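You operate a simulated robot arm through the tools that you are given. There is no shell and no other tool.

Carry out the task below with a simulated robot arm. There is one attempt and no reset: what you move stays moved.

## Task
Seat the green-band beaker in the feed stand and fill the cell in well A to the mark.
Fine: lower the stand's grey head, set the cell dial, push the blue paddle; other beakers, the other cell and both units' other controls stay as they are.

The check looks at the end state, three seconds after you hand in, the way a careful person would. Anything else that was tipped, shoved, dropped, spilled or broken makes it a failure.

## Robot
A 6-joint arm with a fingered hand, fixed in place. Base frame: the origin is on the floor under the middle of its stand, x ahead of it, y to its left, z up. Readings come in mm, rad, newtons and seconds.
With the tool pointing down near the work surface it reaches from about 280 to 800 mm from the base axis. Its first joint turns from -2.897 to 2.897 rad. Payload 4 kg.
Tool frame: the origin (TCP) lies between the finger pads and is the grasp point; the fingertips stand 26 mm ahead of it; z points along the fingers, y is the line along which they close. The gripper opens to 132 mm; its body begins 73 mm behind the TCP. The gripper is a hand of 5 fingers: y runs from the thumb to the fingers, the wrist lies at [0, 0, -239] in the tool frame, and closing takes about 1.5 s.
Orientation is told as [roll, pitch, yaw] about the base's x, y, z axes, in that order, counted from this pose: with the fingers straight down and closing along the base's y, the tool's x points along the base's -x, its y along +y and its z along -z.

## Interface
- The arm moves only by the tool jog_arm. Its argument "rows" is a list of rows, each a list of 7 numbers: the shift along the tool's x, y, z in mm, then the turn, a rotation vector about the tool's x, y, z in rad, then the opening, from 0 (shut) to 1 (fully open). In form: [[x, y, z, ax, ay, az, gripper], ...]. A call has 1 to 20 rows; each row shifts and turns the commanded pose from where the row before left it, along the tool's axes as they then stand. Rows are played at 5 a second. More than 50 mm and 0.15 rad between two rows, or a gripper value outside its range, and nothing of the call is played. A pose out of reach is approached as far as the arm can. The call stops where the force on the tool passes 60 N (or 10 N more than at its start, if that is more) or the arm is blocked; 0.2 s more then pass. The fingers move at their own pace (about 45 mm/s each) and stop on an object; they squeeze with about 32 N. The grip force told is the motor's: it shows also when the fingers shut on nothing. Time passes only in rows, and 0.2 s behind the last, so rows that do not move let the fingers close. It gives the time, the measured TCP pose, the force on the tool (base axes), the opening and the grip force at its end, in the units of the frame above (readings bear some noise), with the torque about the TCP (base axes, N m) and any sound that the robot's microphone picked up.
- Cameras (640 x 400 px; columns grow to the right, rows downward): "scene" is fixed at [51.3, -498.8, 1541]; the picture's right is [0.86, -0.52, 0.00], its down [-0.19, -0.32, -0.93] and it looks along [0.48, 0.79, -0.38] (base axes); focal length 361 px, centre (320, 200). "wrist" rides on the gripper at [84, 2, -97] in the tool frame; the picture's right is [-0.02, 1.00, 0.00], its down [-0.75, -0.02, -0.66] and it looks along [-0.66, -0.01, 0.75] (tool axes); focal length 270 px, centre (320, 200). There is no depth. A picture from a camera that has moved, and an enlarged one, comes with that camera's place and axes in the base frame and with its lens.
- grab_frame(camera): a new picture of that camera. The clock stands still meanwhile.
- grasp_type(shape): the hand has 5 fingers and takes this shape, open, in about a second: jaw (thumb against the fingers, like two jaws); tri (thumb and two fingers); tip (a fingertip pinch); poke (one finger out to press); point (the index stretched); flat (the hand flat); cup (the hand cupped); fist (a fist). The gripper value then closes the fingers along that shape, each until it touches; the sizes above hold for jaw. It gives what a move gives, with no picture.
- inspect(camera, box): a new picture of the part [left, top, right, bottom] of that camera's present view, enlarged. The clock stands still meanwhile.
- close_job(): hands the job in; it is judged then, once.

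Places have to be worked out from the pictures, the camera data and where the tool is seen. Open the gripper and draw the arm clear of the work before you hand the job in, unless the task says otherwise.

The tools are called as a command line: name --pt "numbers of a row" for each row, then --argument value for the rest, lists and objects as JSON in quotes. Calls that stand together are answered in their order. jog_arm: Moves the arm, as the interface text tells. Its arguments: {"type":"object","properties":{"rows":{"type":"array","items":{"type":"array","items":{"type":"number"}}}},"required":["rows"]} The other tools are called the same way: grasp_type (shape) gives the hand a shape; grab_frame (camera) takes a picture; inspect (camera, box) takes an enlarged picture of a part of a camera's view; close_job () hands the job in.

At the start:

```text
time_s: 0.0
position: [251.9, 281.2, 1324.1]
ee_rot: [0.001, 0.0, -0.001]
contact_force: [-0.6, 0.5, -0.1]
wrist_torque: [-0.02, 0.02, -0.02]
width: 131.9
finger_force: 0.0
shape: jaw
```

scene: 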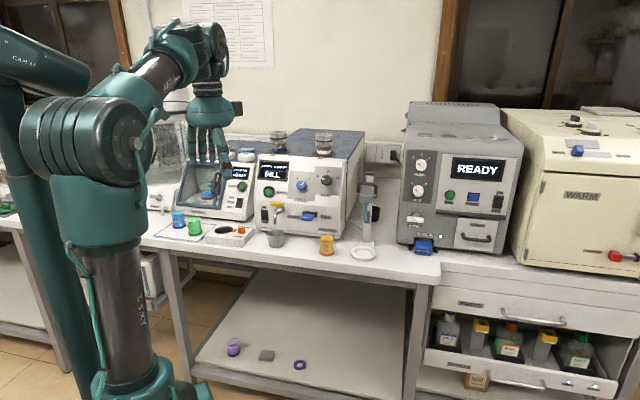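
wrist: 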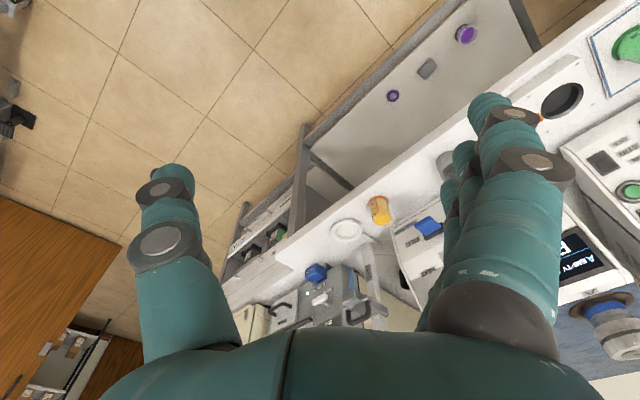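

I start by looking closely at the bench to find the stand, the beakers and the cell unit.

inspect --camera "scene" --box '[140, 120, 300, 260]'

inspect --camera "scene" --box '[240, 120, 400, 270]'

inspect --camera "scene" --box '[390, 90, 550, 270]'

```text
2.86 times, centred on (220, 190) of scene
camera zoom: at [51.3, -498.8, 1541.0], right [0.86, -0.52, 0.0], down [-0.19, -0.32, -0.93], along [0.48, 0.79, -0.38], focal length 1030 px, centre (606, 229)
```

zoom: 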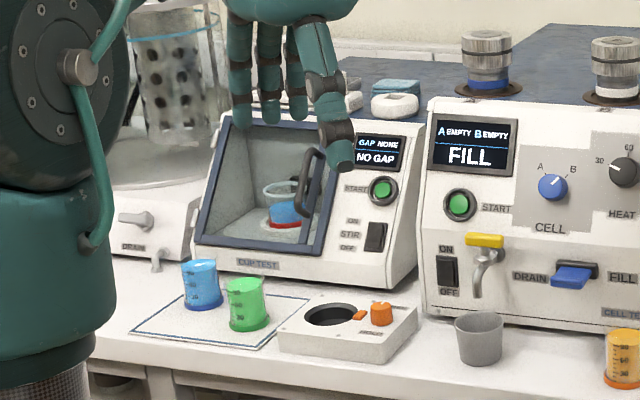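

```text
2.67 times, centred on (320, 195) of scene
camera zoom: at [51.3, -498.8, 1541.0], right [0.86, -0.52, 0.0], down [-0.19, -0.32, -0.93], along [0.48, 0.79, -0.38], focal length 962 px, centre (320, 213)
```

zoom: 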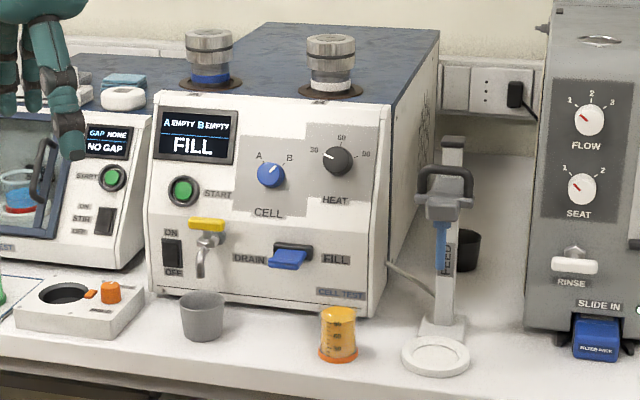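

```text
2.22 times, centred on (470, 180) of scene
camera zoom: at [51.3, -498.8, 1541.0], right [0.86, -0.52, 0.0], down [-0.19, -0.32, -0.93], along [0.48, 0.79, -0.38], focal length 801 px, centre (-13, 244)
```

zoom: 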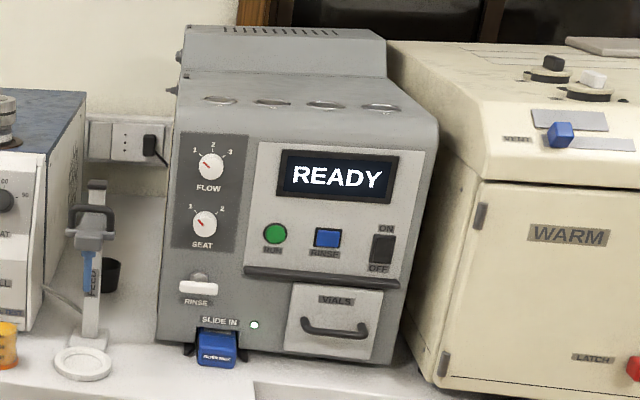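

The beakers stand at the left and the feed stand at the right of the CELL TEST unit. I zoom in on the bands, the labels and the stand.

inspect --camera "scene" --box '[165, 200, 255, 250]'

inspect --camera "scene" --box '[255, 120, 345, 180]'

inspect --camera "scene" --box '[255, 170, 345, 260]'

inspect --camera "scene" --box '[335, 165, 395, 265]'

inspect --camera "scene" --box '[200, 320, 340, 390]'

```text
7.11 times, centred on (210, 225) of scene
camera zoom: at [51.3, -498.8, 1541.0], right [0.86, -0.52, 0.0], down [-0.19, -0.32, -0.93], along [0.48, 0.79, -0.38], focal length 2564 px, centre (1102, 22)
```

zoom: 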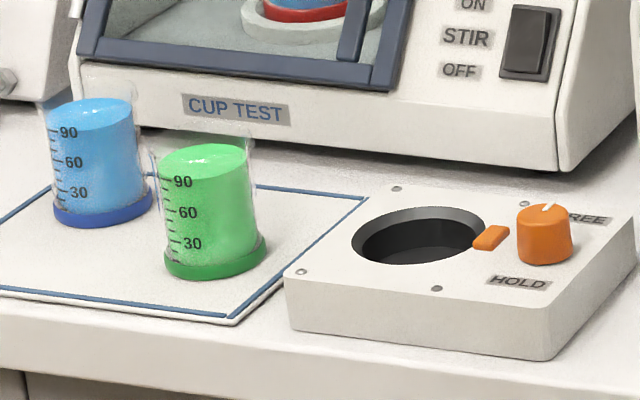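

```text
6.67 times, centred on (300, 150) of scene
camera zoom: at [51.3, -498.8, 1541.0], right [0.86, -0.52, 0.0], down [-0.19, -0.32, -0.93], along [0.48, 0.79, -0.38], focal length 2404 px, centre (453, 533)
```

zoom: 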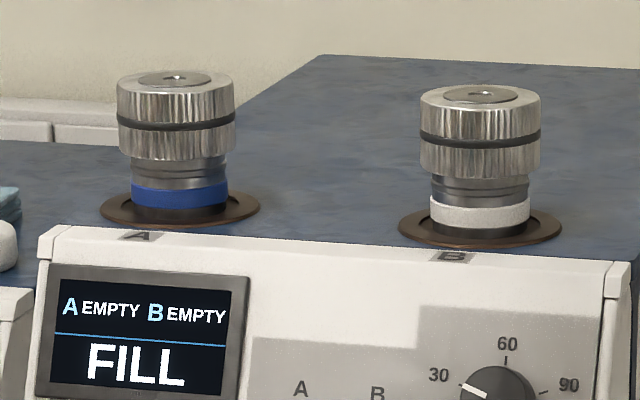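

```text
4.44 times, centred on (300, 215) of scene
camera zoom: at [51.3, -498.8, 1541.0], right [0.86, -0.52, 0.0], down [-0.19, -0.32, -0.93], along [0.48, 0.79, -0.38], focal length 1603 px, centre (409, 133)
```

zoom: 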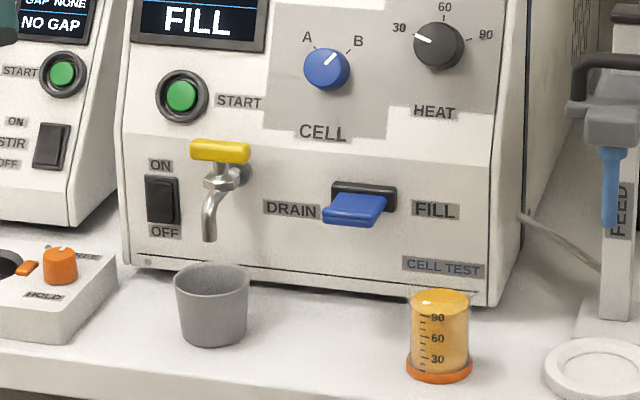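

```text
4.00 times, centred on (365, 215) of scene
camera zoom: at [51.3, -498.8, 1541.0], right [0.86, -0.52, 0.0], down [-0.19, -0.32, -0.93], along [0.48, 0.79, -0.38], focal length 1442 px, centre (140, 140)
```

zoom: 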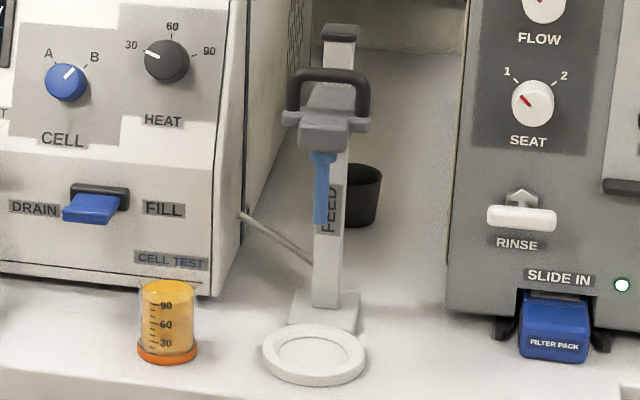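

```text
4.57 times, centred on (270, 355) of scene
camera zoom: at [51.3, -498.8, 1541.0], right [0.86, -0.52, 0.0], down [-0.19, -0.32, -0.93], along [0.48, 0.79, -0.38], focal length 1648 px, centre (549, -509)
```

zoom: 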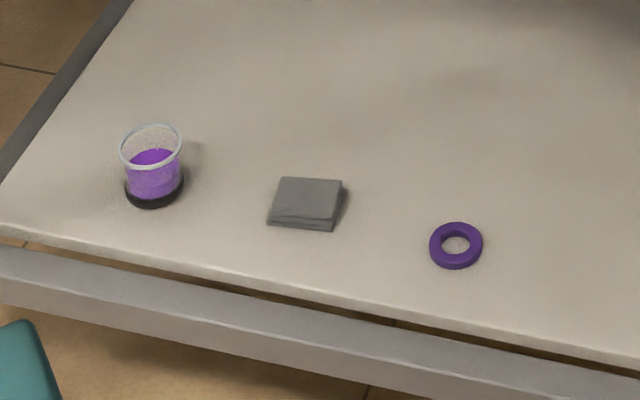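

The green-band beaker is the one nearest the bench edge on the mat. I plan a side grasp with the wrist camera above the hand, so first I turn the hand about its own axis up here in free air.

jog_arm --pt "0 0 0 0 0 0.14 1" --pt "0 0 0 0 0 0.14 1" --pt "0 0 0 0 0 0.14 1" --pt "0 0 0 0 0 0.14 1" --pt "0 0 0 0 0 0.14 1" --pt "0 0 0 0 0 0.14 1" --pt "0 0 0 0 0 0.14 1" --pt "0 0 0 0 0 0.14 1"

```text
time_s: 1.8
position: [253.0, 282.3, 1323.3]
ee_rot: [-0.001, 0.0, -1.122]
contact_force: [0.5, 0.5, -0.4]
wrist_torque: [-0.02, 0.01, -0.02]
width: 131.7
finger_force: 0.1
shape: jaw
```

The yaw turned without trouble; I continue to about -2.316 rad.

jog_arm --pt "0 0 0 0 0 0.14 1" --pt "0 0 0 0 0 0.14 1" --pt "0 0 0 0 0 0.14 1" --pt "0 0 0 0 0 0.14 1" --pt "0 0 0 0 0 0.14 1" --pt "0 0 0 0 0 0.14 1" --pt "0 0 0 0 0 0.14 1" --pt "0 0 0 0 0 0.14 1" --pt "0 0 0 0 0 0.074 1"

grab_frame --camera "wrist"

```text
time_s: 3.8
position: [252.5, 281.5, 1323.1]
ee_rot: [-0.001, -0.001, -2.314]
contact_force: [-0.5, -0.2, -0.7]
wrist_torque: [-0.02, 0.02, 0.03]
width: 131.7
finger_force: 0.0
shape: jaw
```

```text
taken
camera wrist: at [312.6, 341.5, 1420.0], right [0.72, -0.69, 0.0], down [-0.52, -0.54, 0.66], along [-0.46, -0.47, -0.75], focal length 270 px, centre (320, 200)
```

wrist: 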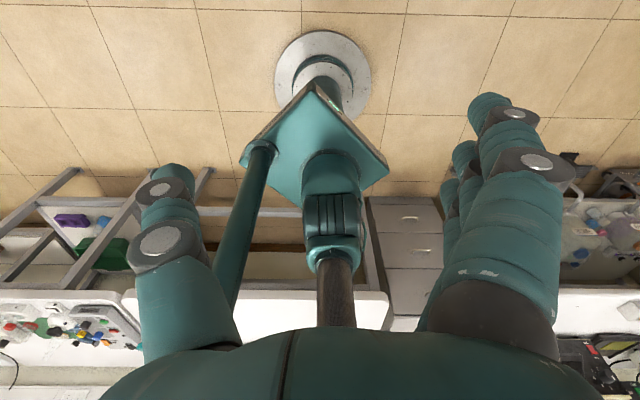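

The camera is now on the outer side and faces the base. I move outward and then pitch the hand to horizontal, so it points at the bench with the camera above.

jog_arm --pt "37 0 0 0 0 0 1" --pt "37 0 0 0 0 0 1" --pt "37 0 0 0 0 0 1" --pt "37 0 0 0 0 0 1" --pt "37 0 0 0 0 0 1" --pt "37 0 0 0 0 0 1" --pt "0 0 0 0 0.14 0 1" --pt "0 0 0 0 0.14 0 1" --pt "0 0 0 0 0.14 0 1" --pt "0 0 0 0 0.14 0 1" --pt "0 0 0 0 0.14 0 1" --pt "0 0 0 0 0.14 0 1" --pt "0 0 0 0 0.14 0 1" --pt "0 0 0 0 0.14 0 1" --pt "0 0 0 0 0.14 0 1" --pt "0 0 0 0 0.14 0 1" --pt "0 0 0 0 0.14 0 1"

grab_frame --camera "wrist"

grab_frame --camera "scene"

```text
time_s: 7.4
position: [407.3, 520.3, 1413.7]
ee_rot: [-0.008, 0.882, -2.318]
contact_force: [-0.3, 0.0, 0.0]
wrist_torque: [-0.03, 0.0, -0.01]
width: 132.0
finger_force: 0.0
shape: jaw
out of reach, approached as far as the arm can: row 6, 9, 10, 11, 12, 13, 14, 15, 16, 17
```

```text
taken
camera wrist: at [395.6, 502.8, 1538.4], right [0.73, -0.68, -0.02], down [-0.68, -0.72, -0.16], along [0.1, 0.13, -0.99], focal length 270 px, centre (320, 200)
```

wrist: 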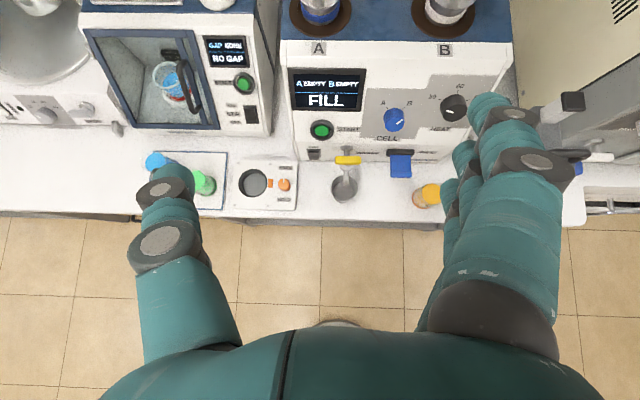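

```text
taken
```

scene: 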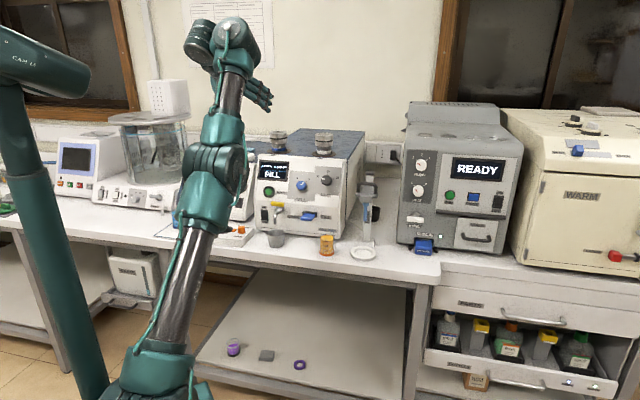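

The arm is near its upper reach limit, so I must come lower later. This overhead view is useful though, so I enlarge its parts to fix positions.

inspect --camera "wrist" --box '[130, 130, 310, 230]'

inspect --camera "wrist" --box '[280, 60, 480, 220]'

inspect --camera "wrist" --box '[500, 70, 640, 240]'

```text
3.56 times, centred on (220, 180) of wrist
camera zoom: at [395.6, 502.8, 1538.4], right [0.73, -0.68, -0.02], down [-0.68, -0.72, -0.16], along [0.1, 0.13, -0.99], focal length 961 px, centre (676, 271)
```

zoom: 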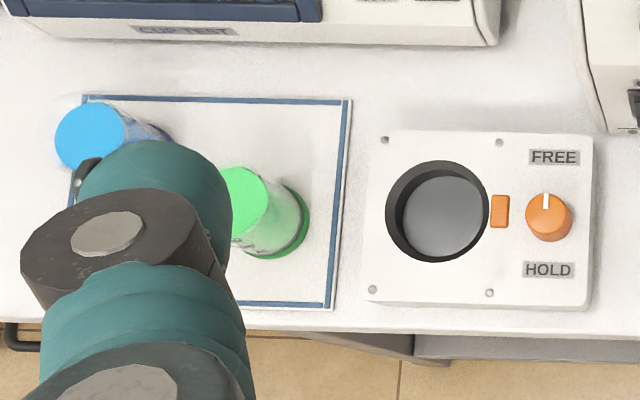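

```text
2.50 times, centred on (380, 140) of wrist
camera zoom: at [395.6, 502.8, 1538.4], right [0.73, -0.68, -0.02], down [-0.68, -0.72, -0.16], along [0.1, 0.13, -0.99], focal length 676 px, centre (170, 350)
```

zoom: 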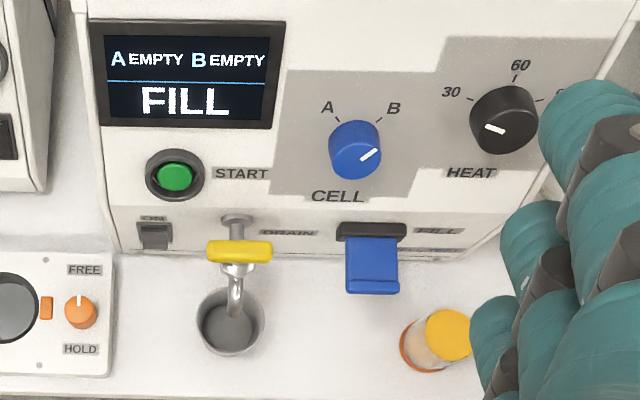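

```text
2.35 times, centred on (570, 155) of wrist
camera zoom: at [395.6, 502.8, 1538.4], right [0.73, -0.68, -0.02], down [-0.68, -0.72, -0.16], along [0.1, 0.13, -0.99], focal length 636 px, centre (-268, 306)
```

zoom: 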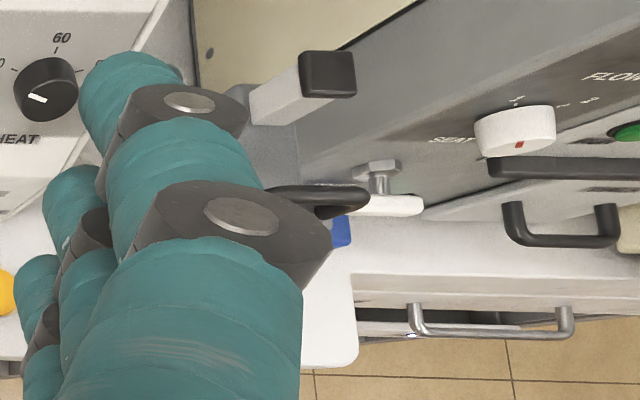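

Triangulating both views puts the bench top near z = 895, the green beaker near (281, 801) and the stand's ring near (742, 347). I send one null row to see which pose the commands continue from.

jog_arm --pt "0 0 0 0 0 0 1"

```text
time_s: 7.8
position: [407.8, 520.1, 1413.6]
ee_rot: [-0.008, 0.881, -2.318]
contact_force: [-0.5, -0.1, 0.1]
wrist_torque: [0.01, -0.02, 0.03]
width: 131.9
finger_force: 0.0
shape: jaw
```

The pose holds with no out-of-reach note, so commands continue from the measured pose. I retract and come down about 300 mm.

jog_arm --pt "-42 0 16 0 0 0 1" --pt "-42 0 16 0 0 0 1" --pt "-42 0 16 0 0 0 1" --pt "-42 0 16 0 0 0 1" --pt "-42 0 16 0 0 0 1" --pt "-42 0 16 0 0 0 1" --pt "-42 0 16 0 0 0 1"

```text
time_s: 9.4
position: [406.7, 521.0, 1413.1]
ee_rot: [-0.006, 0.88, -2.319]
contact_force: [0.3, 0.2, -0.4]
wrist_torque: [-0.02, 0.01, -0.02]
width: 132.0
finger_force: 0.0
shape: jaw
out of reach, approached as far as the arm can: row 1, 2, 3, 4, 5, 6, 7
```

The arm did not follow, so I test a small reverse pitch to see how it responds.

jog_arm --pt "0 0 0 0 -0.14 0 1" --pt "0 0 0 0 -0.14 0 1"

```text
time_s: 10.0
position: [404.5, 518.6, 1410.8]
ee_rot: [0.003, 0.598, -2.303]
contact_force: [1.7, 0.2, 0.4]
wrist_torque: [0.05, 0.13, 0.05]
width: 131.7
finger_force: 0.1
shape: jaw
```

The reverse pitch worked, so a wrist joint was probably at its limit while stretched upward. I come down and back with this smaller pitch first.

jog_arm --pt "-32 0 21.5 0 0 0 1" --pt "-32 0 21.5 0 0 0 1" --pt "-32 0 21.5 0 0 0 1" --pt "-32 0 21.5 0 0 0 1" --pt "-32 0 21.5 0 0 0 1" --pt "-32 0 21.5 0 0 0 1" --pt "-32 0 21.5 0 0 0 1"

grab_frame --camera "scene"

```text
time_s: 11.6
position: [410.8, 534.0, 1315.5]
ee_rot: [-0.004, 0.598, -2.309]
contact_force: [-0.1, -0.5, 0.3]
wrist_torque: [0.02, 0.02, 0.01]
width: 131.9
finger_force: 0.1
shape: jaw
out of reach, approached as far as the arm can: row 2, 3, 4, 5, 6, 7
```

```text
taken
```

scene: 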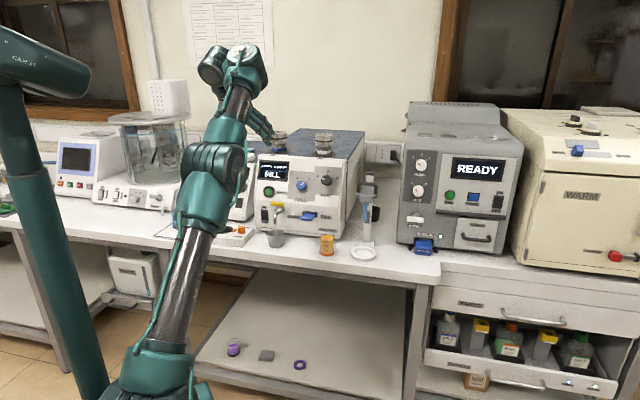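

The motion only partly followed. I test single directions in short steps to find out what blocks, starting with a pure retreat toward the base.

jog_arm --pt "-24.8 0 -16.9 0 0 0 1"

jog_arm --pt "-16.9 0 24.8 0 0 0 1"

jog_arm --pt "0 0 0 0 -0.14 0 1"

```text
time_s: 12.0
position: [398.5, 519.9, 1331.3]
ee_rot: [-0.004, 0.597, -2.314]
contact_force: [-1.0, 0.1, -0.2]
wrist_torque: [-0.01, 0.01, 0.03]
width: 131.9
finger_force: 0.0
shape: jaw
out of reach, approached as far as the arm can: row 1
```

```text
time_s: 12.4
position: [409.5, 530.1, 1318.9]
ee_rot: [-0.005, 0.597, -2.312]
contact_force: [0.2, 0.6, -0.2]
wrist_torque: [-0.02, 0.03, 0.0]
width: 131.8
finger_force: 0.0
shape: jaw
out of reach, approached as far as the arm can: row 1
```

```text
time_s: 12.8
position: [408.4, 531.4, 1317.1]
ee_rot: [-0.006, 0.458, -2.312]
contact_force: [1.5, 0.2, 0.6]
wrist_torque: [0.0, -0.03, 0.01]
width: 131.8
finger_force: 0.0
shape: jaw
```

Pitching back frees it, so a wrist joint limit is what stops me. I look closely at the arm's wrist to understand its build.

inspect --camera "scene" --box '[170, 20, 310, 160]'

inspect --camera "scene" --box '[80, 120, 300, 400]'

```text
2.86 times, centred on (240, 90) of scene
camera zoom: at [51.3, -498.8, 1541.0], right [0.86, -0.52, 0.0], down [-0.19, -0.32, -0.93], along [0.48, 0.79, -0.38], focal length 1030 px, centre (549, 514)
```

zoom: 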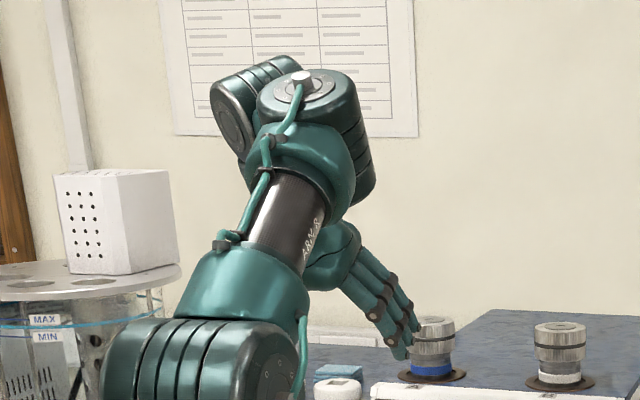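

```text
1.43 times, centred on (190, 260) of scene
camera zoom: at [51.3, -498.8, 1541.0], right [0.86, -0.52, 0.0], down [-0.19, -0.32, -0.93], along [0.48, 0.79, -0.38], focal length 515 px, centre (506, 114)
```

zoom: 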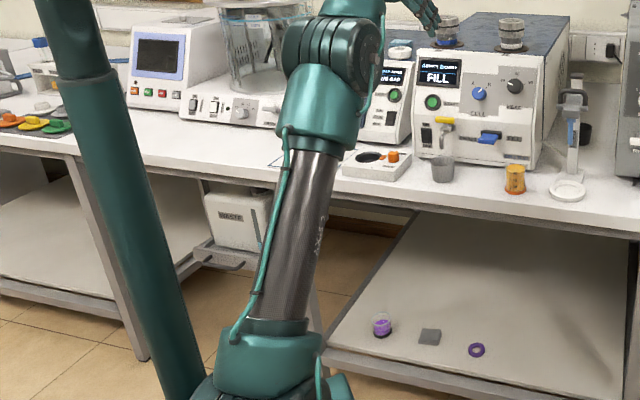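

The arm is of the wrist-1/2/3 type, and its present wrist branch seems to stop at small outward pitch. I go back to tool-down and retract, to try the other wrist branch.

jog_arm --pt "-31 0 -15 0 -0.14 0 1" --pt "-33 0 -10 0 -0.14 0 1" --pt "-34 0 -6 0 -0.14 0 1" --pt "-35 0 0 0 -0.038 0 1" --pt "-35 0 0 0 0 0 1"

```text
time_s: 14.0
position: [290.3, 399.9, 1316.6]
ee_rot: [-0.004, 0.001, -2.312]
contact_force: [0.6, 0.9, -0.6]
wrist_torque: [0.0, 0.04, 0.02]
width: 131.8
finger_force: 0.1
shape: jaw
```

Retracted with the tool down. I lower by 150 mm and test how far the hand can pitch outward there.

jog_arm --pt "0 0 37.5 0 0 0 1" --pt "0 0 37.5 0 0 0 1" --pt "0 0 37.5 0 0 0 1" --pt "0 0 37.5 0 0 0 1" --pt "0 0 0 0 0.14 0 1" --pt "0 0 0 0 0.14 0 1" --pt "0 0 0 0 0.14 0 1" --pt "0 0 0 0 0.14 0 1"

grab_frame --camera "scene"

```text
time_s: 15.8
position: [339.3, 484.3, 1355.1]
ee_rot: [-0.003, 0.559, -2.316]
contact_force: [-1.1, 0.1, 0.6]
wrist_torque: [0.0, -0.01, 0.0]
width: 132.2
finger_force: 0.2
shape: jaw
out of reach, approached as far as the arm can: row 3, 4, 5, 6, 7, 8
```

```text
taken
```

scene: 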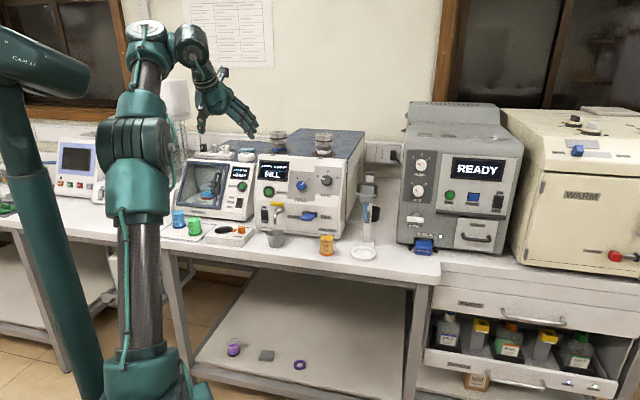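

Lowering also stops early in this branch. I zoom on the wrist to see how its joints are set.

inspect --camera "scene" --box '[90, 10, 270, 150]'

inspect --camera "scene" --box '[60, 100, 260, 400]'

```text
2.86 times, centred on (180, 80) of scene
camera zoom: at [51.3, -498.8, 1541.0], right [0.86, -0.52, 0.0], down [-0.19, -0.32, -0.93], along [0.48, 0.79, -0.38], focal length 1030 px, centre (720, 543)
```

zoom: 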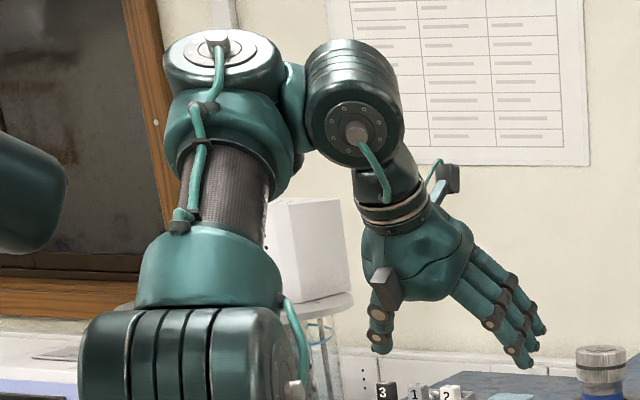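

```text
1.33 times, centred on (160, 250) of scene
camera zoom: at [51.3, -498.8, 1541.0], right [0.86, -0.52, 0.0], down [-0.19, -0.32, -0.93], along [0.48, 0.79, -0.38], focal length 481 px, centre (533, 133)
```

zoom: 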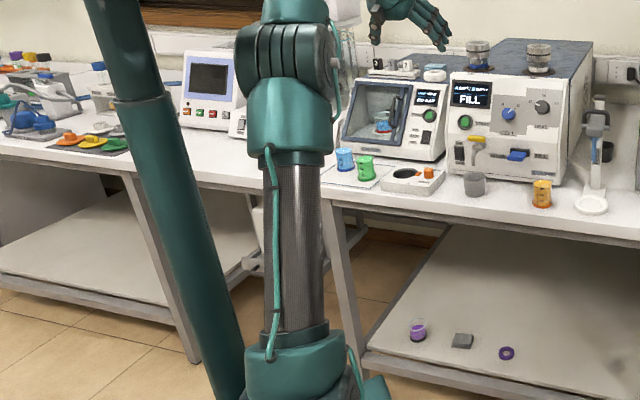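

I return to the start pose region with the tool down, turning the yaw back toward zero, to see whether lowering works in that attitude.

jog_arm --pt "-30 0 -18.5 0 -0.14 0 1" --pt "-32 0 -14 0 -0.14 0 1" --pt "-33.6 0 -9.6 0 -0.14 0 1" --pt "-34.7 0 -5 0 -0.14 0 1" --pt "-35 0 0 0 0 0 1" --pt "-35 0 0 0 0 0 1" --pt "0 0 0 0 0 -0.145 1" --pt "0 0 0 0 0 -0.145 1" --pt "0 0 0 0 0 -0.145 1" --pt "0 0 0 0 0 -0.145 1" --pt "0 0 0 0 0 -0.145 1" --pt "0 0 0 0 0 -0.145 1" --pt "0 0 0 0 0 -0.145 1" --pt "0 0 0 0 0 -0.145 1" --pt "0 0 0 0 0 -0.145 1" --pt "0 0 0 0 0 -0.145 1"

inspect --camera "scene" --box '[60, 0, 280, 170]'

```text
time_s: 19.2
position: [223.4, 383.8, 1335.2]
ee_rot: [0.163, 0.086, -0.833]
contact_force: [-0.7, -0.2, 0.0]
wrist_torque: [0.0, 0.0, 0.0]
width: 132.0
finger_force: 0.0
shape: jaw
out of reach, approached as far as the arm can: row 1, 2
```

```text
2.35 times, centred on (170, 85) of scene
camera zoom: at [51.3, -498.8, 1541.0], right [0.86, -0.52, 0.0], down [-0.19, -0.32, -0.93], along [0.48, 0.79, -0.38], focal length 848 px, centre (673, 471)
```

zoom: 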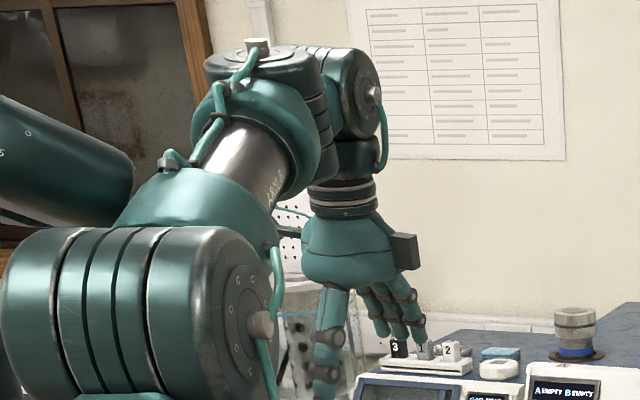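

The wrist seems to sit in a singular pose with the hand axis in line with the joint above it. I test small tilts inward and outward about the lateral axis here.

jog_arm --pt "0 0 0 0.14 0 0 1"

jog_arm --pt "0 0 0 0.14 0 0 1" --pt "0 0 0 0.14 0 0 1"

inspect --camera "scene" --box '[60, 0, 280, 170]'

```text
time_s: 19.6
position: [222.0, 382.8, 1336.3]
ee_rot: [0.025, 0.087, -0.836]
contact_force: [-0.4, -0.2, 0.2]
wrist_torque: [0.02, 0.01, 0.04]
width: 131.8
finger_force: 0.0
shape: jaw
```

```text
time_s: 20.2
position: [216.6, 375.8, 1299.7]
ee_rot: [-0.25, 0.089, -0.836]
contact_force: [-0.2, -0.2, -0.2]
wrist_torque: [0.01, -0.02, 0.02]
width: 132.0
finger_force: 0.1
shape: jaw
out of reach, approached as far as the arm can: row 2
```

```text
2.35 times, centred on (170, 85) of scene
camera zoom: at [51.3, -498.8, 1541.0], right [0.86, -0.52, 0.0], down [-0.19, -0.32, -0.93], along [0.48, 0.79, -0.38], focal length 848 px, centre (673, 471)
```

zoom: 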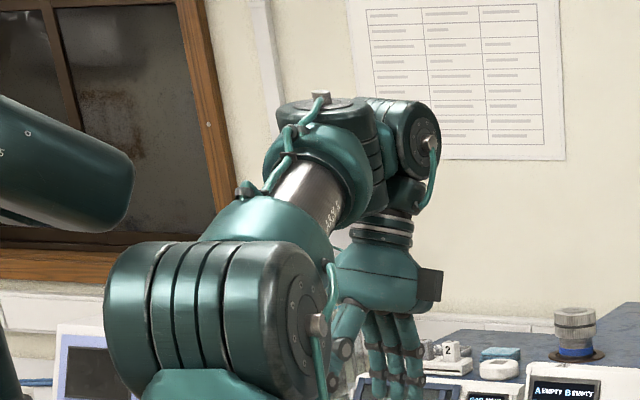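

At yaw near -2.3 the last wrist joint apparently ran into its limit and the joint above it had to compensate. I undo the tilt and turn the hand the other way to yaw +0.82, which leaves that joint free.

jog_arm --pt "0 0 0 -0.14 0 0 1" --pt "0 0 0 -0.11 0 0 1" --pt "0 0 0 0 -0.089 0 1" --pt "0 0 0 0 0 -0.138 1" --pt "0 0 0 0 0 -0.138 1" --pt "0 0 0 0 0 -0.138 1" --pt "0 0 0 0 0 -0.138 1" --pt "0 0 0 0 0 -0.138 1" --pt "0 0 0 0 0 -0.138 1" --pt "0 0 0 0 0 -0.138 1" --pt "0 0 0 0 0 -0.138 1" --pt "0 0 0 0 0 -0.138 1" --pt "0 0 0 0 0 -0.138 1" --pt "0 0 0 0 0 -0.138 1" --pt "0 0 0 0 0 -0.138 1"

inspect --camera "scene" --box '[60, 0, 280, 170]'

```text
time_s: 23.4
position: [216.9, 375.5, 1300.6]
ee_rot: [-0.004, 0.006, 0.822]
contact_force: [0.8, -0.1, 0.9]
wrist_torque: [-0.01, 0.01, 0.02]
width: 132.1
finger_force: 0.1
shape: jaw
```

```text
2.35 times, centred on (170, 85) of scene
camera zoom: at [51.3, -498.8, 1541.0], right [0.86, -0.52, 0.0], down [-0.19, -0.32, -0.93], along [0.48, 0.79, -0.38], focal length 848 px, centre (673, 471)
```

zoom: 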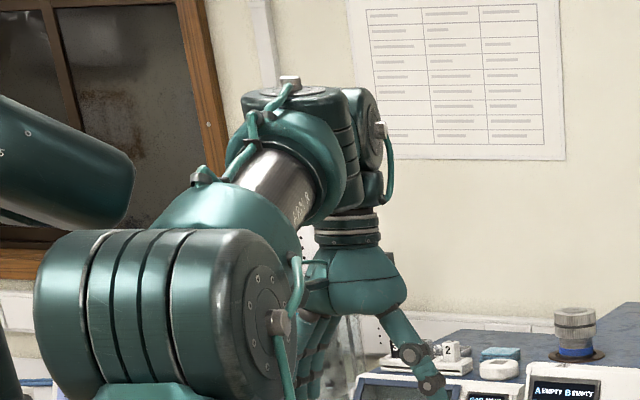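

The yaw turned freely in this direction. Now I pitch the hand outward about the wrist point in free air.

jog_arm --pt "-33.3 0 -2.3 0 -0.14 0 1" --pt "-33.3 0 -2.3 0 -0.14 0 1" --pt "-33.3 0 -2.3 0 -0.14 0 1" --pt "-33.3 0 -2.3 0 -0.14 0 1" --pt "-33.3 0 -2.3 0 -0.14 0 1"

inspect --camera "scene" --box '[60, 0, 280, 170]'

```text
time_s: 24.6
position: [331.5, 506.0, 1397.7]
ee_rot: [-0.001, -0.694, 0.824]
contact_force: [0.3, -0.5, 0.1]
wrist_torque: [-0.01, 0.02, 0.01]
width: 131.5
finger_force: 0.1
shape: jaw
out of reach, approached as far as the arm can: row 3, 4, 5
```

```text
2.35 times, centred on (170, 85) of scene
camera zoom: at [51.3, -498.8, 1541.0], right [0.86, -0.52, 0.0], down [-0.19, -0.32, -0.93], along [0.48, 0.79, -0.38], focal length 848 px, centre (673, 471)
```

zoom: 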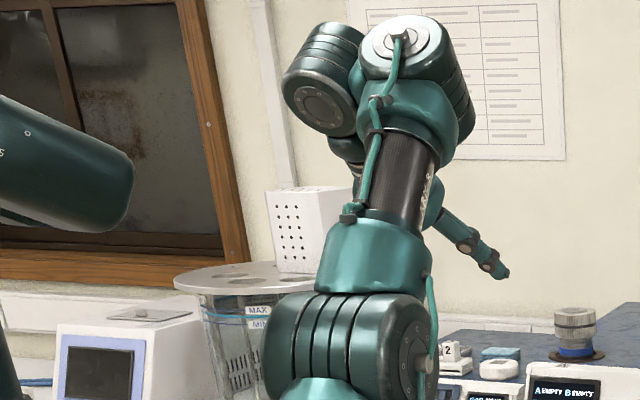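

The wrist again lined up with the joint above it and the side link swung left. I now go around that singular line by tilting the hand sideways to the right, keeping the wrist point fixed.

jog_arm --pt "0 -33.3 -2.3 0.14 0 0 1" --pt "0 -33.3 -2.3 0.14 0 0 1" --pt "0 -33.3 -2.3 0.14 0 0 1"

inspect --camera "scene" --box '[60, 0, 280, 170]'

```text
time_s: 25.4
position: [401.9, 426.5, 1415.6]
ee_rot: [-0.406, -0.692, 0.826]
contact_force: [0.0, -0.1, 0.5]
wrist_torque: [-0.02, -0.03, -0.01]
width: 132.0
finger_force: 0.0
shape: jaw
out of reach, approached as far as the arm can: row 3
```

```text
2.35 times, centred on (170, 85) of scene
camera zoom: at [51.3, -498.8, 1541.0], right [0.86, -0.52, 0.0], down [-0.19, -0.32, -0.93], along [0.48, 0.79, -0.38], focal length 848 px, centre (673, 471)
```

zoom: 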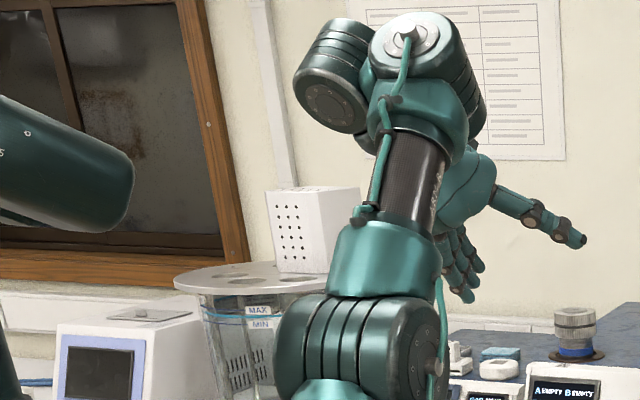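

Tilting works on that side, so the line itself is not a stop, only a singular crossing. I go back to tool-down the same way, then I will cross it cleanly in the arm's own vertical plane.

jog_arm --pt "0 33.3 -2.3 -0.14 0 0 1" --pt "0 33.3 -2.3 -0.14 0 0 1" --pt "0 30 -2 -0.126 0 0 1" --pt "33.3 0 -2.3 0 0.14 0 1" --pt "33.3 0 -2.3 0 0.14 0 1" --pt "33.3 0 -2.3 0 0.14 0 1" --pt "33.3 0 -2.3 0 0.14 0 1" --pt "33.3 0 -2.3 0 0.132 0 1"

inspect --camera "scene" --box '[60, 0, 280, 170]'

```text
time_s: 27.2
position: [236.4, 388.0, 1343.2]
ee_rot: [-0.014, -0.003, 0.814]
contact_force: [-0.4, -0.3, 0.0]
wrist_torque: [0.0, -0.04, 0.0]
width: 131.7
finger_force: 0.0
shape: jaw
```

```text
2.35 times, centred on (170, 85) of scene
camera zoom: at [51.3, -498.8, 1541.0], right [0.86, -0.52, 0.0], down [-0.19, -0.32, -0.93], along [0.48, 0.79, -0.38], focal length 848 px, centre (673, 471)
```

zoom: 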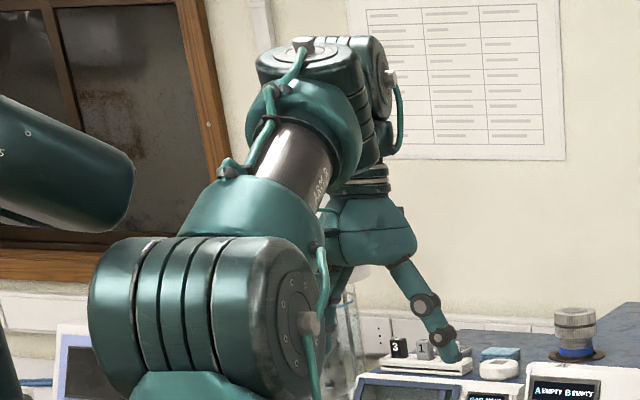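

The side link is back on its natural side. I turn the hand so the camera side faces outward exactly in the arm's vertical plane (azimuth 58.6°).

jog_arm --pt "0 0 0 0 0 0.1466 1" --pt "0 0 0 0 0 0.1466 1" --pt "0 0 0 0 0 0.1466 1" --pt "0 0 0 0 0 0.1466 1" --pt "0 0 0 0 0 0.1466 1" --pt "0 0 0 0 0 0.1466 1" --pt "0 0 0 0 0 0.1466 1" --pt "0 0 0 0 0 0.1466 1" --pt "0 0 0 0 0 0.1466 1" --pt "0 0 0 0 0 0.1466 1" --pt "0 0 0 0 0 0.1466 1" --pt "0 0 0 0 0 0.1466 1" --pt "0 0 0 0 0 0.1466 1" --pt "0 0 0 0 0 0.1466 1" --pt "0 0 0 0 0 0.1466 1" --pt "0 0 0 0 0 0.1466 1" --pt "0 0 0 0 0 0.1466 1" --pt "0 0 0 0 0 0.1466 1" --pt "0 0 0 0 0 0.1466 1" --pt "0 0 0 0 0 0.1466 1"

inspect --camera "scene" --box '[60, 0, 280, 170]'

```text
time_s: 31.4
position: [236.6, 389.2, 1344.0]
ee_rot: [0.012, 0.001, -2.12]
contact_force: [-0.3, -0.2, 0.2]
wrist_torque: [-0.01, 0.0, -0.02]
width: 131.9
finger_force: 0.0
shape: jaw
```

```text
2.35 times, centred on (170, 85) of scene
camera zoom: at [51.3, -498.8, 1541.0], right [0.86, -0.52, 0.0], down [-0.19, -0.32, -0.93], along [0.48, 0.79, -0.38], focal length 848 px, centre (673, 471)
```

zoom: 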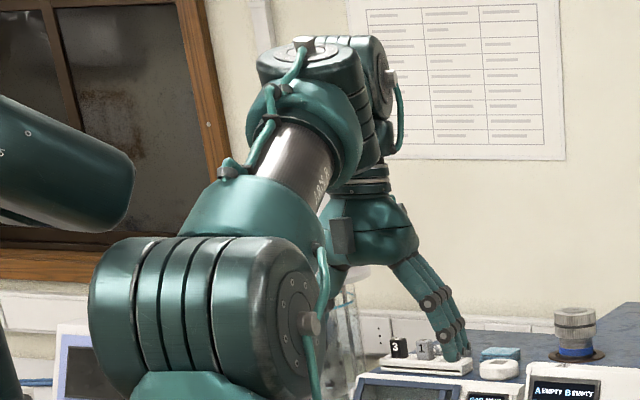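

No flags and the wrist kept its branch. Now I pitch outward exactly in the arm's plane with the wrist point fixed.

jog_arm --pt "0 0 0 0.012 0 0 1" --pt "33.3 0 -2.3 0 0.14 0 1" --pt "33.3 0 -2.3 0 0.14 0 1" --pt "33.3 0 -2.3 0 0.14 0 1" --pt "33.3 0 -2.3 0 0.14 0 1" --pt "33.3 0 -2.3 0 0.14 0 1"

inspect --camera "scene" --box '[60, 0, 280, 170]'

```text
time_s: 32.8
position: [318.7, 518.5, 1401.5]
ee_rot: [-0.004, 0.7, -2.127]
contact_force: [-0.4, -0.8, -0.2]
wrist_torque: [0.0, -0.03, -0.03]
width: 131.9
finger_force: 0.0
shape: jaw
```

```text
2.35 times, centred on (170, 85) of scene
camera zoom: at [51.3, -498.8, 1541.0], right [0.86, -0.52, 0.0], down [-0.19, -0.32, -0.93], along [0.48, 0.79, -0.38], focal length 848 px, centre (673, 471)
```

zoom: 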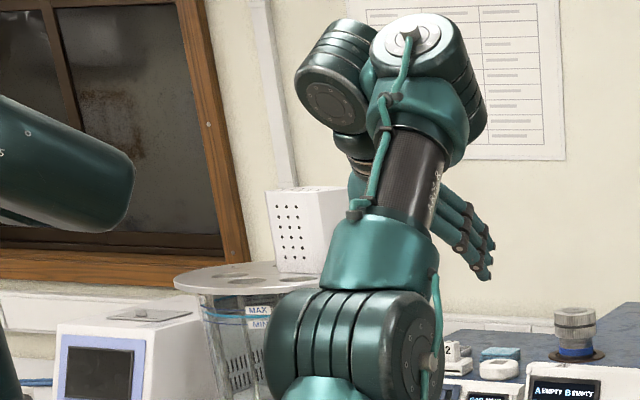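

The arm reached the pose but re-branched near the crossing. I look closer at the wrist geometry to understand the joint offsets before going on.

inspect --camera "scene" --box '[170, 0, 280, 70]'

inspect --camera "scene" --box '[130, 60, 330, 400]'

grab_frame --camera "wrist"

```text
5.71 times, centred on (225, 35) of scene
camera zoom: at [51.3, -498.8, 1541.0], right [0.86, -0.52, 0.0], down [-0.19, -0.32, -0.93], along [0.48, 0.79, -0.38], focal length 2060 px, centre (863, 1143)
```

zoom: 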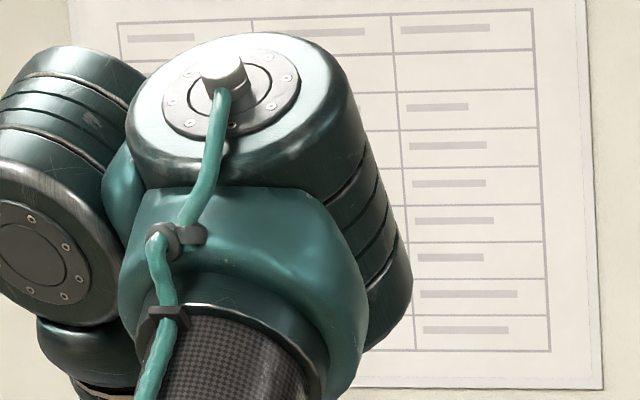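

```text
1.18 times, centred on (230, 230) of scene
camera zoom: at [51.3, -498.8, 1541.0], right [0.86, -0.52, 0.0], down [-0.19, -0.32, -0.93], along [0.48, 0.79, -0.38], focal length 424 px, centre (426, 165)
```

zoom: 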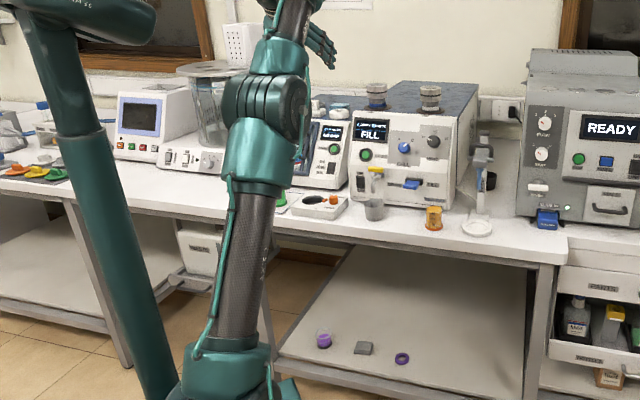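

```text
taken
camera wrist: at [323.2, 518.6, 1528.7], right [0.84, -0.54, -0.02], down [-0.54, -0.84, 0.02], along [-0.02, 0.0, -1.0], focal length 270 px, centre (320, 200)
```

wrist: 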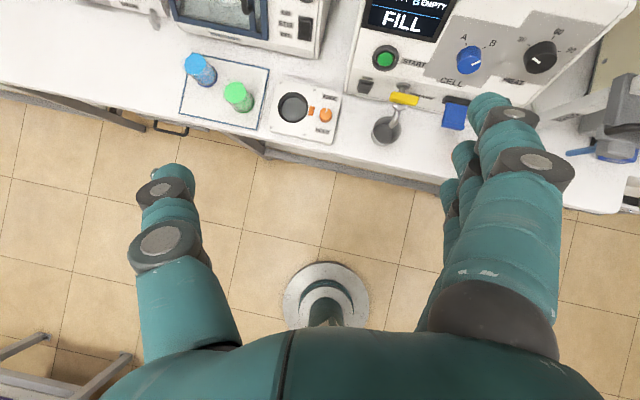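

I go back to tool-down at the retracted point and check the wrist branch again before testing a straight descent.

jog_arm --pt "-33.3 0 -2.3 0 -0.14 0 1" --pt "-33.3 0 -2.3 0 -0.14 0 1" --pt "-33.3 0 -2.3 0 -0.14 0 1" --pt "-33.3 0 -2.3 0 -0.14 0 1" --pt "-33.3 0 -2.3 0 -0.14 0 1"

inspect --camera "scene" --box '[60, 0, 280, 170]'

```text
time_s: 34.0
position: [236.4, 387.7, 1342.8]
ee_rot: [-0.001, -0.002, -2.118]
contact_force: [0.0, -0.5, 0.0]
wrist_torque: [-0.01, -0.05, 0.03]
width: 131.9
finger_force: 0.1
shape: jaw
```

```text
2.35 times, centred on (170, 85) of scene
camera zoom: at [51.3, -498.8, 1541.0], right [0.86, -0.52, 0.0], down [-0.19, -0.32, -0.93], along [0.48, 0.79, -0.38], focal length 848 px, centre (673, 471)
```

zoom: 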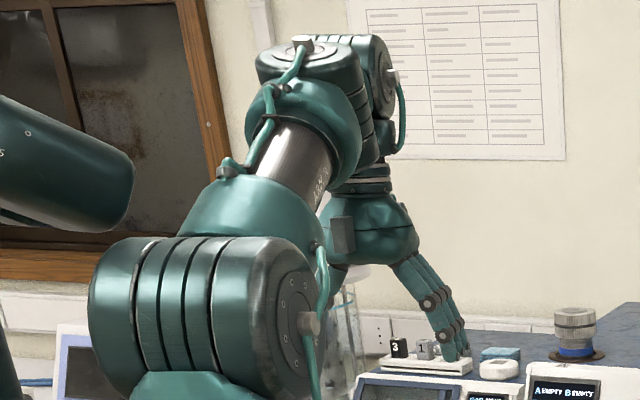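

Same branch as before. Now a straight descent in small steps with the tool down.

jog_arm --pt "0 0 25 0 0 0 1" --pt "0 0 25 0 0 0 1" --pt "0 0 25 0 0 0 1" --pt "0 0 25 0 0 0 1"

inspect --camera "scene" --box '[60, 0, 280, 170]'

```text
time_s: 35.0
position: [234.4, 387.0, 1243.1]
ee_rot: [0.0, 0.001, -2.119]
contact_force: [0.1, 0.1, 0.4]
wrist_torque: [0.04, -0.01, 0.03]
width: 131.8
finger_force: 0.1
shape: jaw
```

```text
2.35 times, centred on (170, 85) of scene
camera zoom: at [51.3, -498.8, 1541.0], right [0.86, -0.52, 0.0], down [-0.19, -0.32, -0.93], along [0.48, 0.79, -0.38], focal length 848 px, centre (673, 471)
```

zoom: 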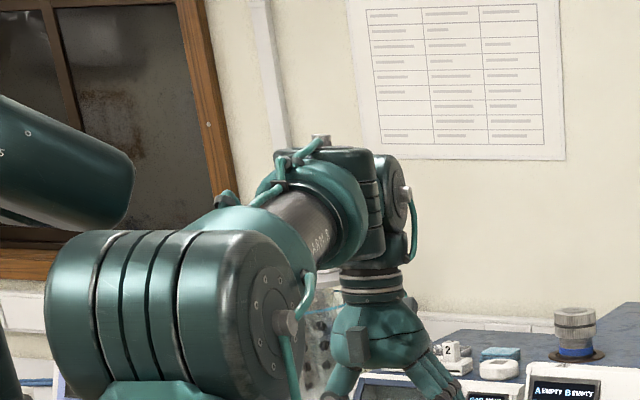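

The descent is clean so far and the side link stays right. I continue lower.

jog_arm --pt "0 0 25 0 0 0 1" --pt "0 0 25 0 0 0 1" --pt "0 0 25 0 0 0 1" --pt "0 0 25 0 0 0 1"

inspect --camera "scene" --box '[60, 20, 280, 190]'

```text
time_s: 36.0
position: [238.3, 387.4, 1142.2]
ee_rot: [0.001, 0.002, -2.119]
contact_force: [0.3, -0.1, -0.6]
wrist_torque: [-0.02, 0.01, 0.0]
width: 131.8
finger_force: 0.1
shape: jaw
```

```text
2.35 times, centred on (170, 105) of scene
camera zoom: at [51.3, -498.8, 1541.0], right [0.86, -0.52, 0.0], down [-0.19, -0.32, -0.93], along [0.48, 0.79, -0.38], focal length 848 px, centre (673, 424)
```

zoom: 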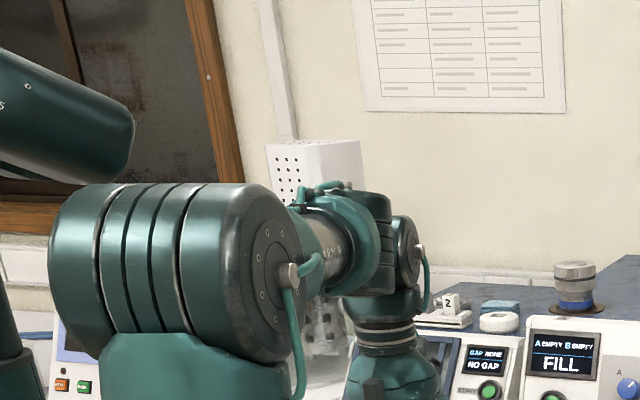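

The straight descent crossed into the natural low branch. I go 100 mm lower, then pitch outward with the wrist fixed.

jog_arm --pt "0 0 25 0 0 0 1" --pt "0 0 25 0 0 0 1" --pt "0 0 25 0 0 0 1" --pt "0 0 25 0 0 0 1" --pt "33.3 0 -2.3 0 0.14 0 1" --pt "33.3 0 -2.3 0 0.14 0 1" --pt "33.3 0 -2.3 0 0.14 0 1" --pt "33.3 0 -2.3 0 0.14 0 1"

grab_frame --camera "scene"

```text
time_s: 37.8
position: [305.2, 498.2, 1076.9]
ee_rot: [0.001, 0.562, -2.119]
contact_force: [-0.3, -0.8, -0.9]
wrist_torque: [0.0, 0.03, 0.0]
width: 132.1
finger_force: 0.1
shape: jaw
```

```text
taken
```

scene: 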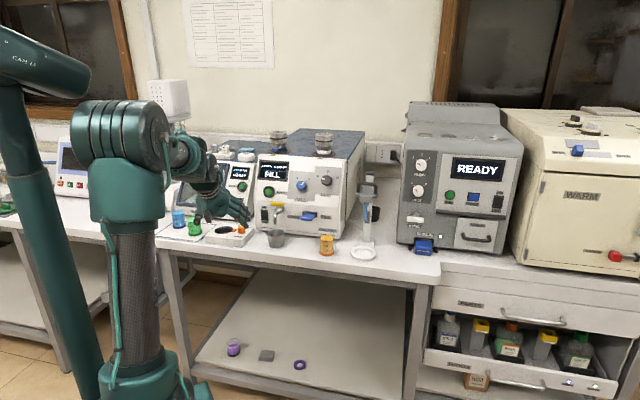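

No flags now. I continue pitching to nearly horizontal.

jog_arm --pt "33.3 0 -2.3 0 0.14 0 1" --pt "33.3 0 -2.3 0 0.14 0 1" --pt "33.3 0 -2.3 0 0.14 0 1" --pt "33.3 0 -2.3 0 0.14 0 1" --pt "33.3 0 -2.3 0 0.14 0 1"

grab_frame --camera "wrist"

grab_frame --camera "scene"

```text
time_s: 39.0
position: [354.8, 585.2, 1209.8]
ee_rot: [0.0, 1.262, -2.119]
contact_force: [0.3, -0.9, -0.3]
wrist_torque: [-0.02, 0.01, 0.0]
width: 132.0
finger_force: 0.0
shape: jaw
```

```text
taken
camera wrist: at [323.9, 526.2, 1318.5], right [0.85, -0.53, -0.02], down [-0.46, -0.72, -0.52], along [0.26, 0.45, -0.86], focal length 270 px, centre (320, 200)
```

wrist: 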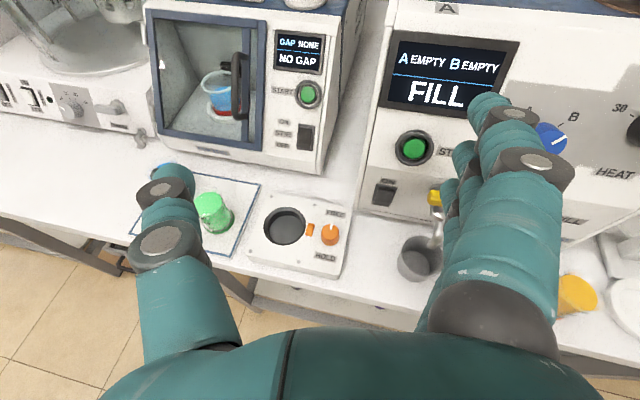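

```text
taken
```

scene: 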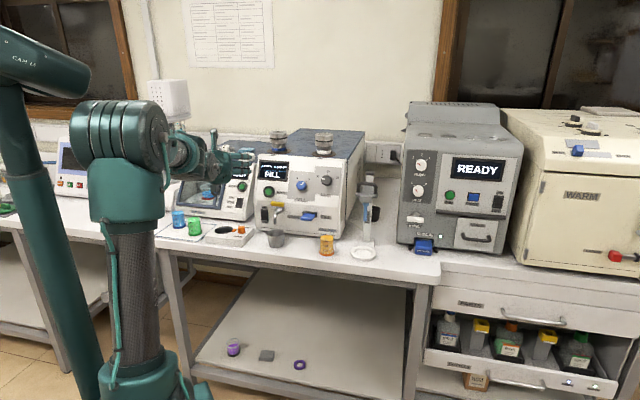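

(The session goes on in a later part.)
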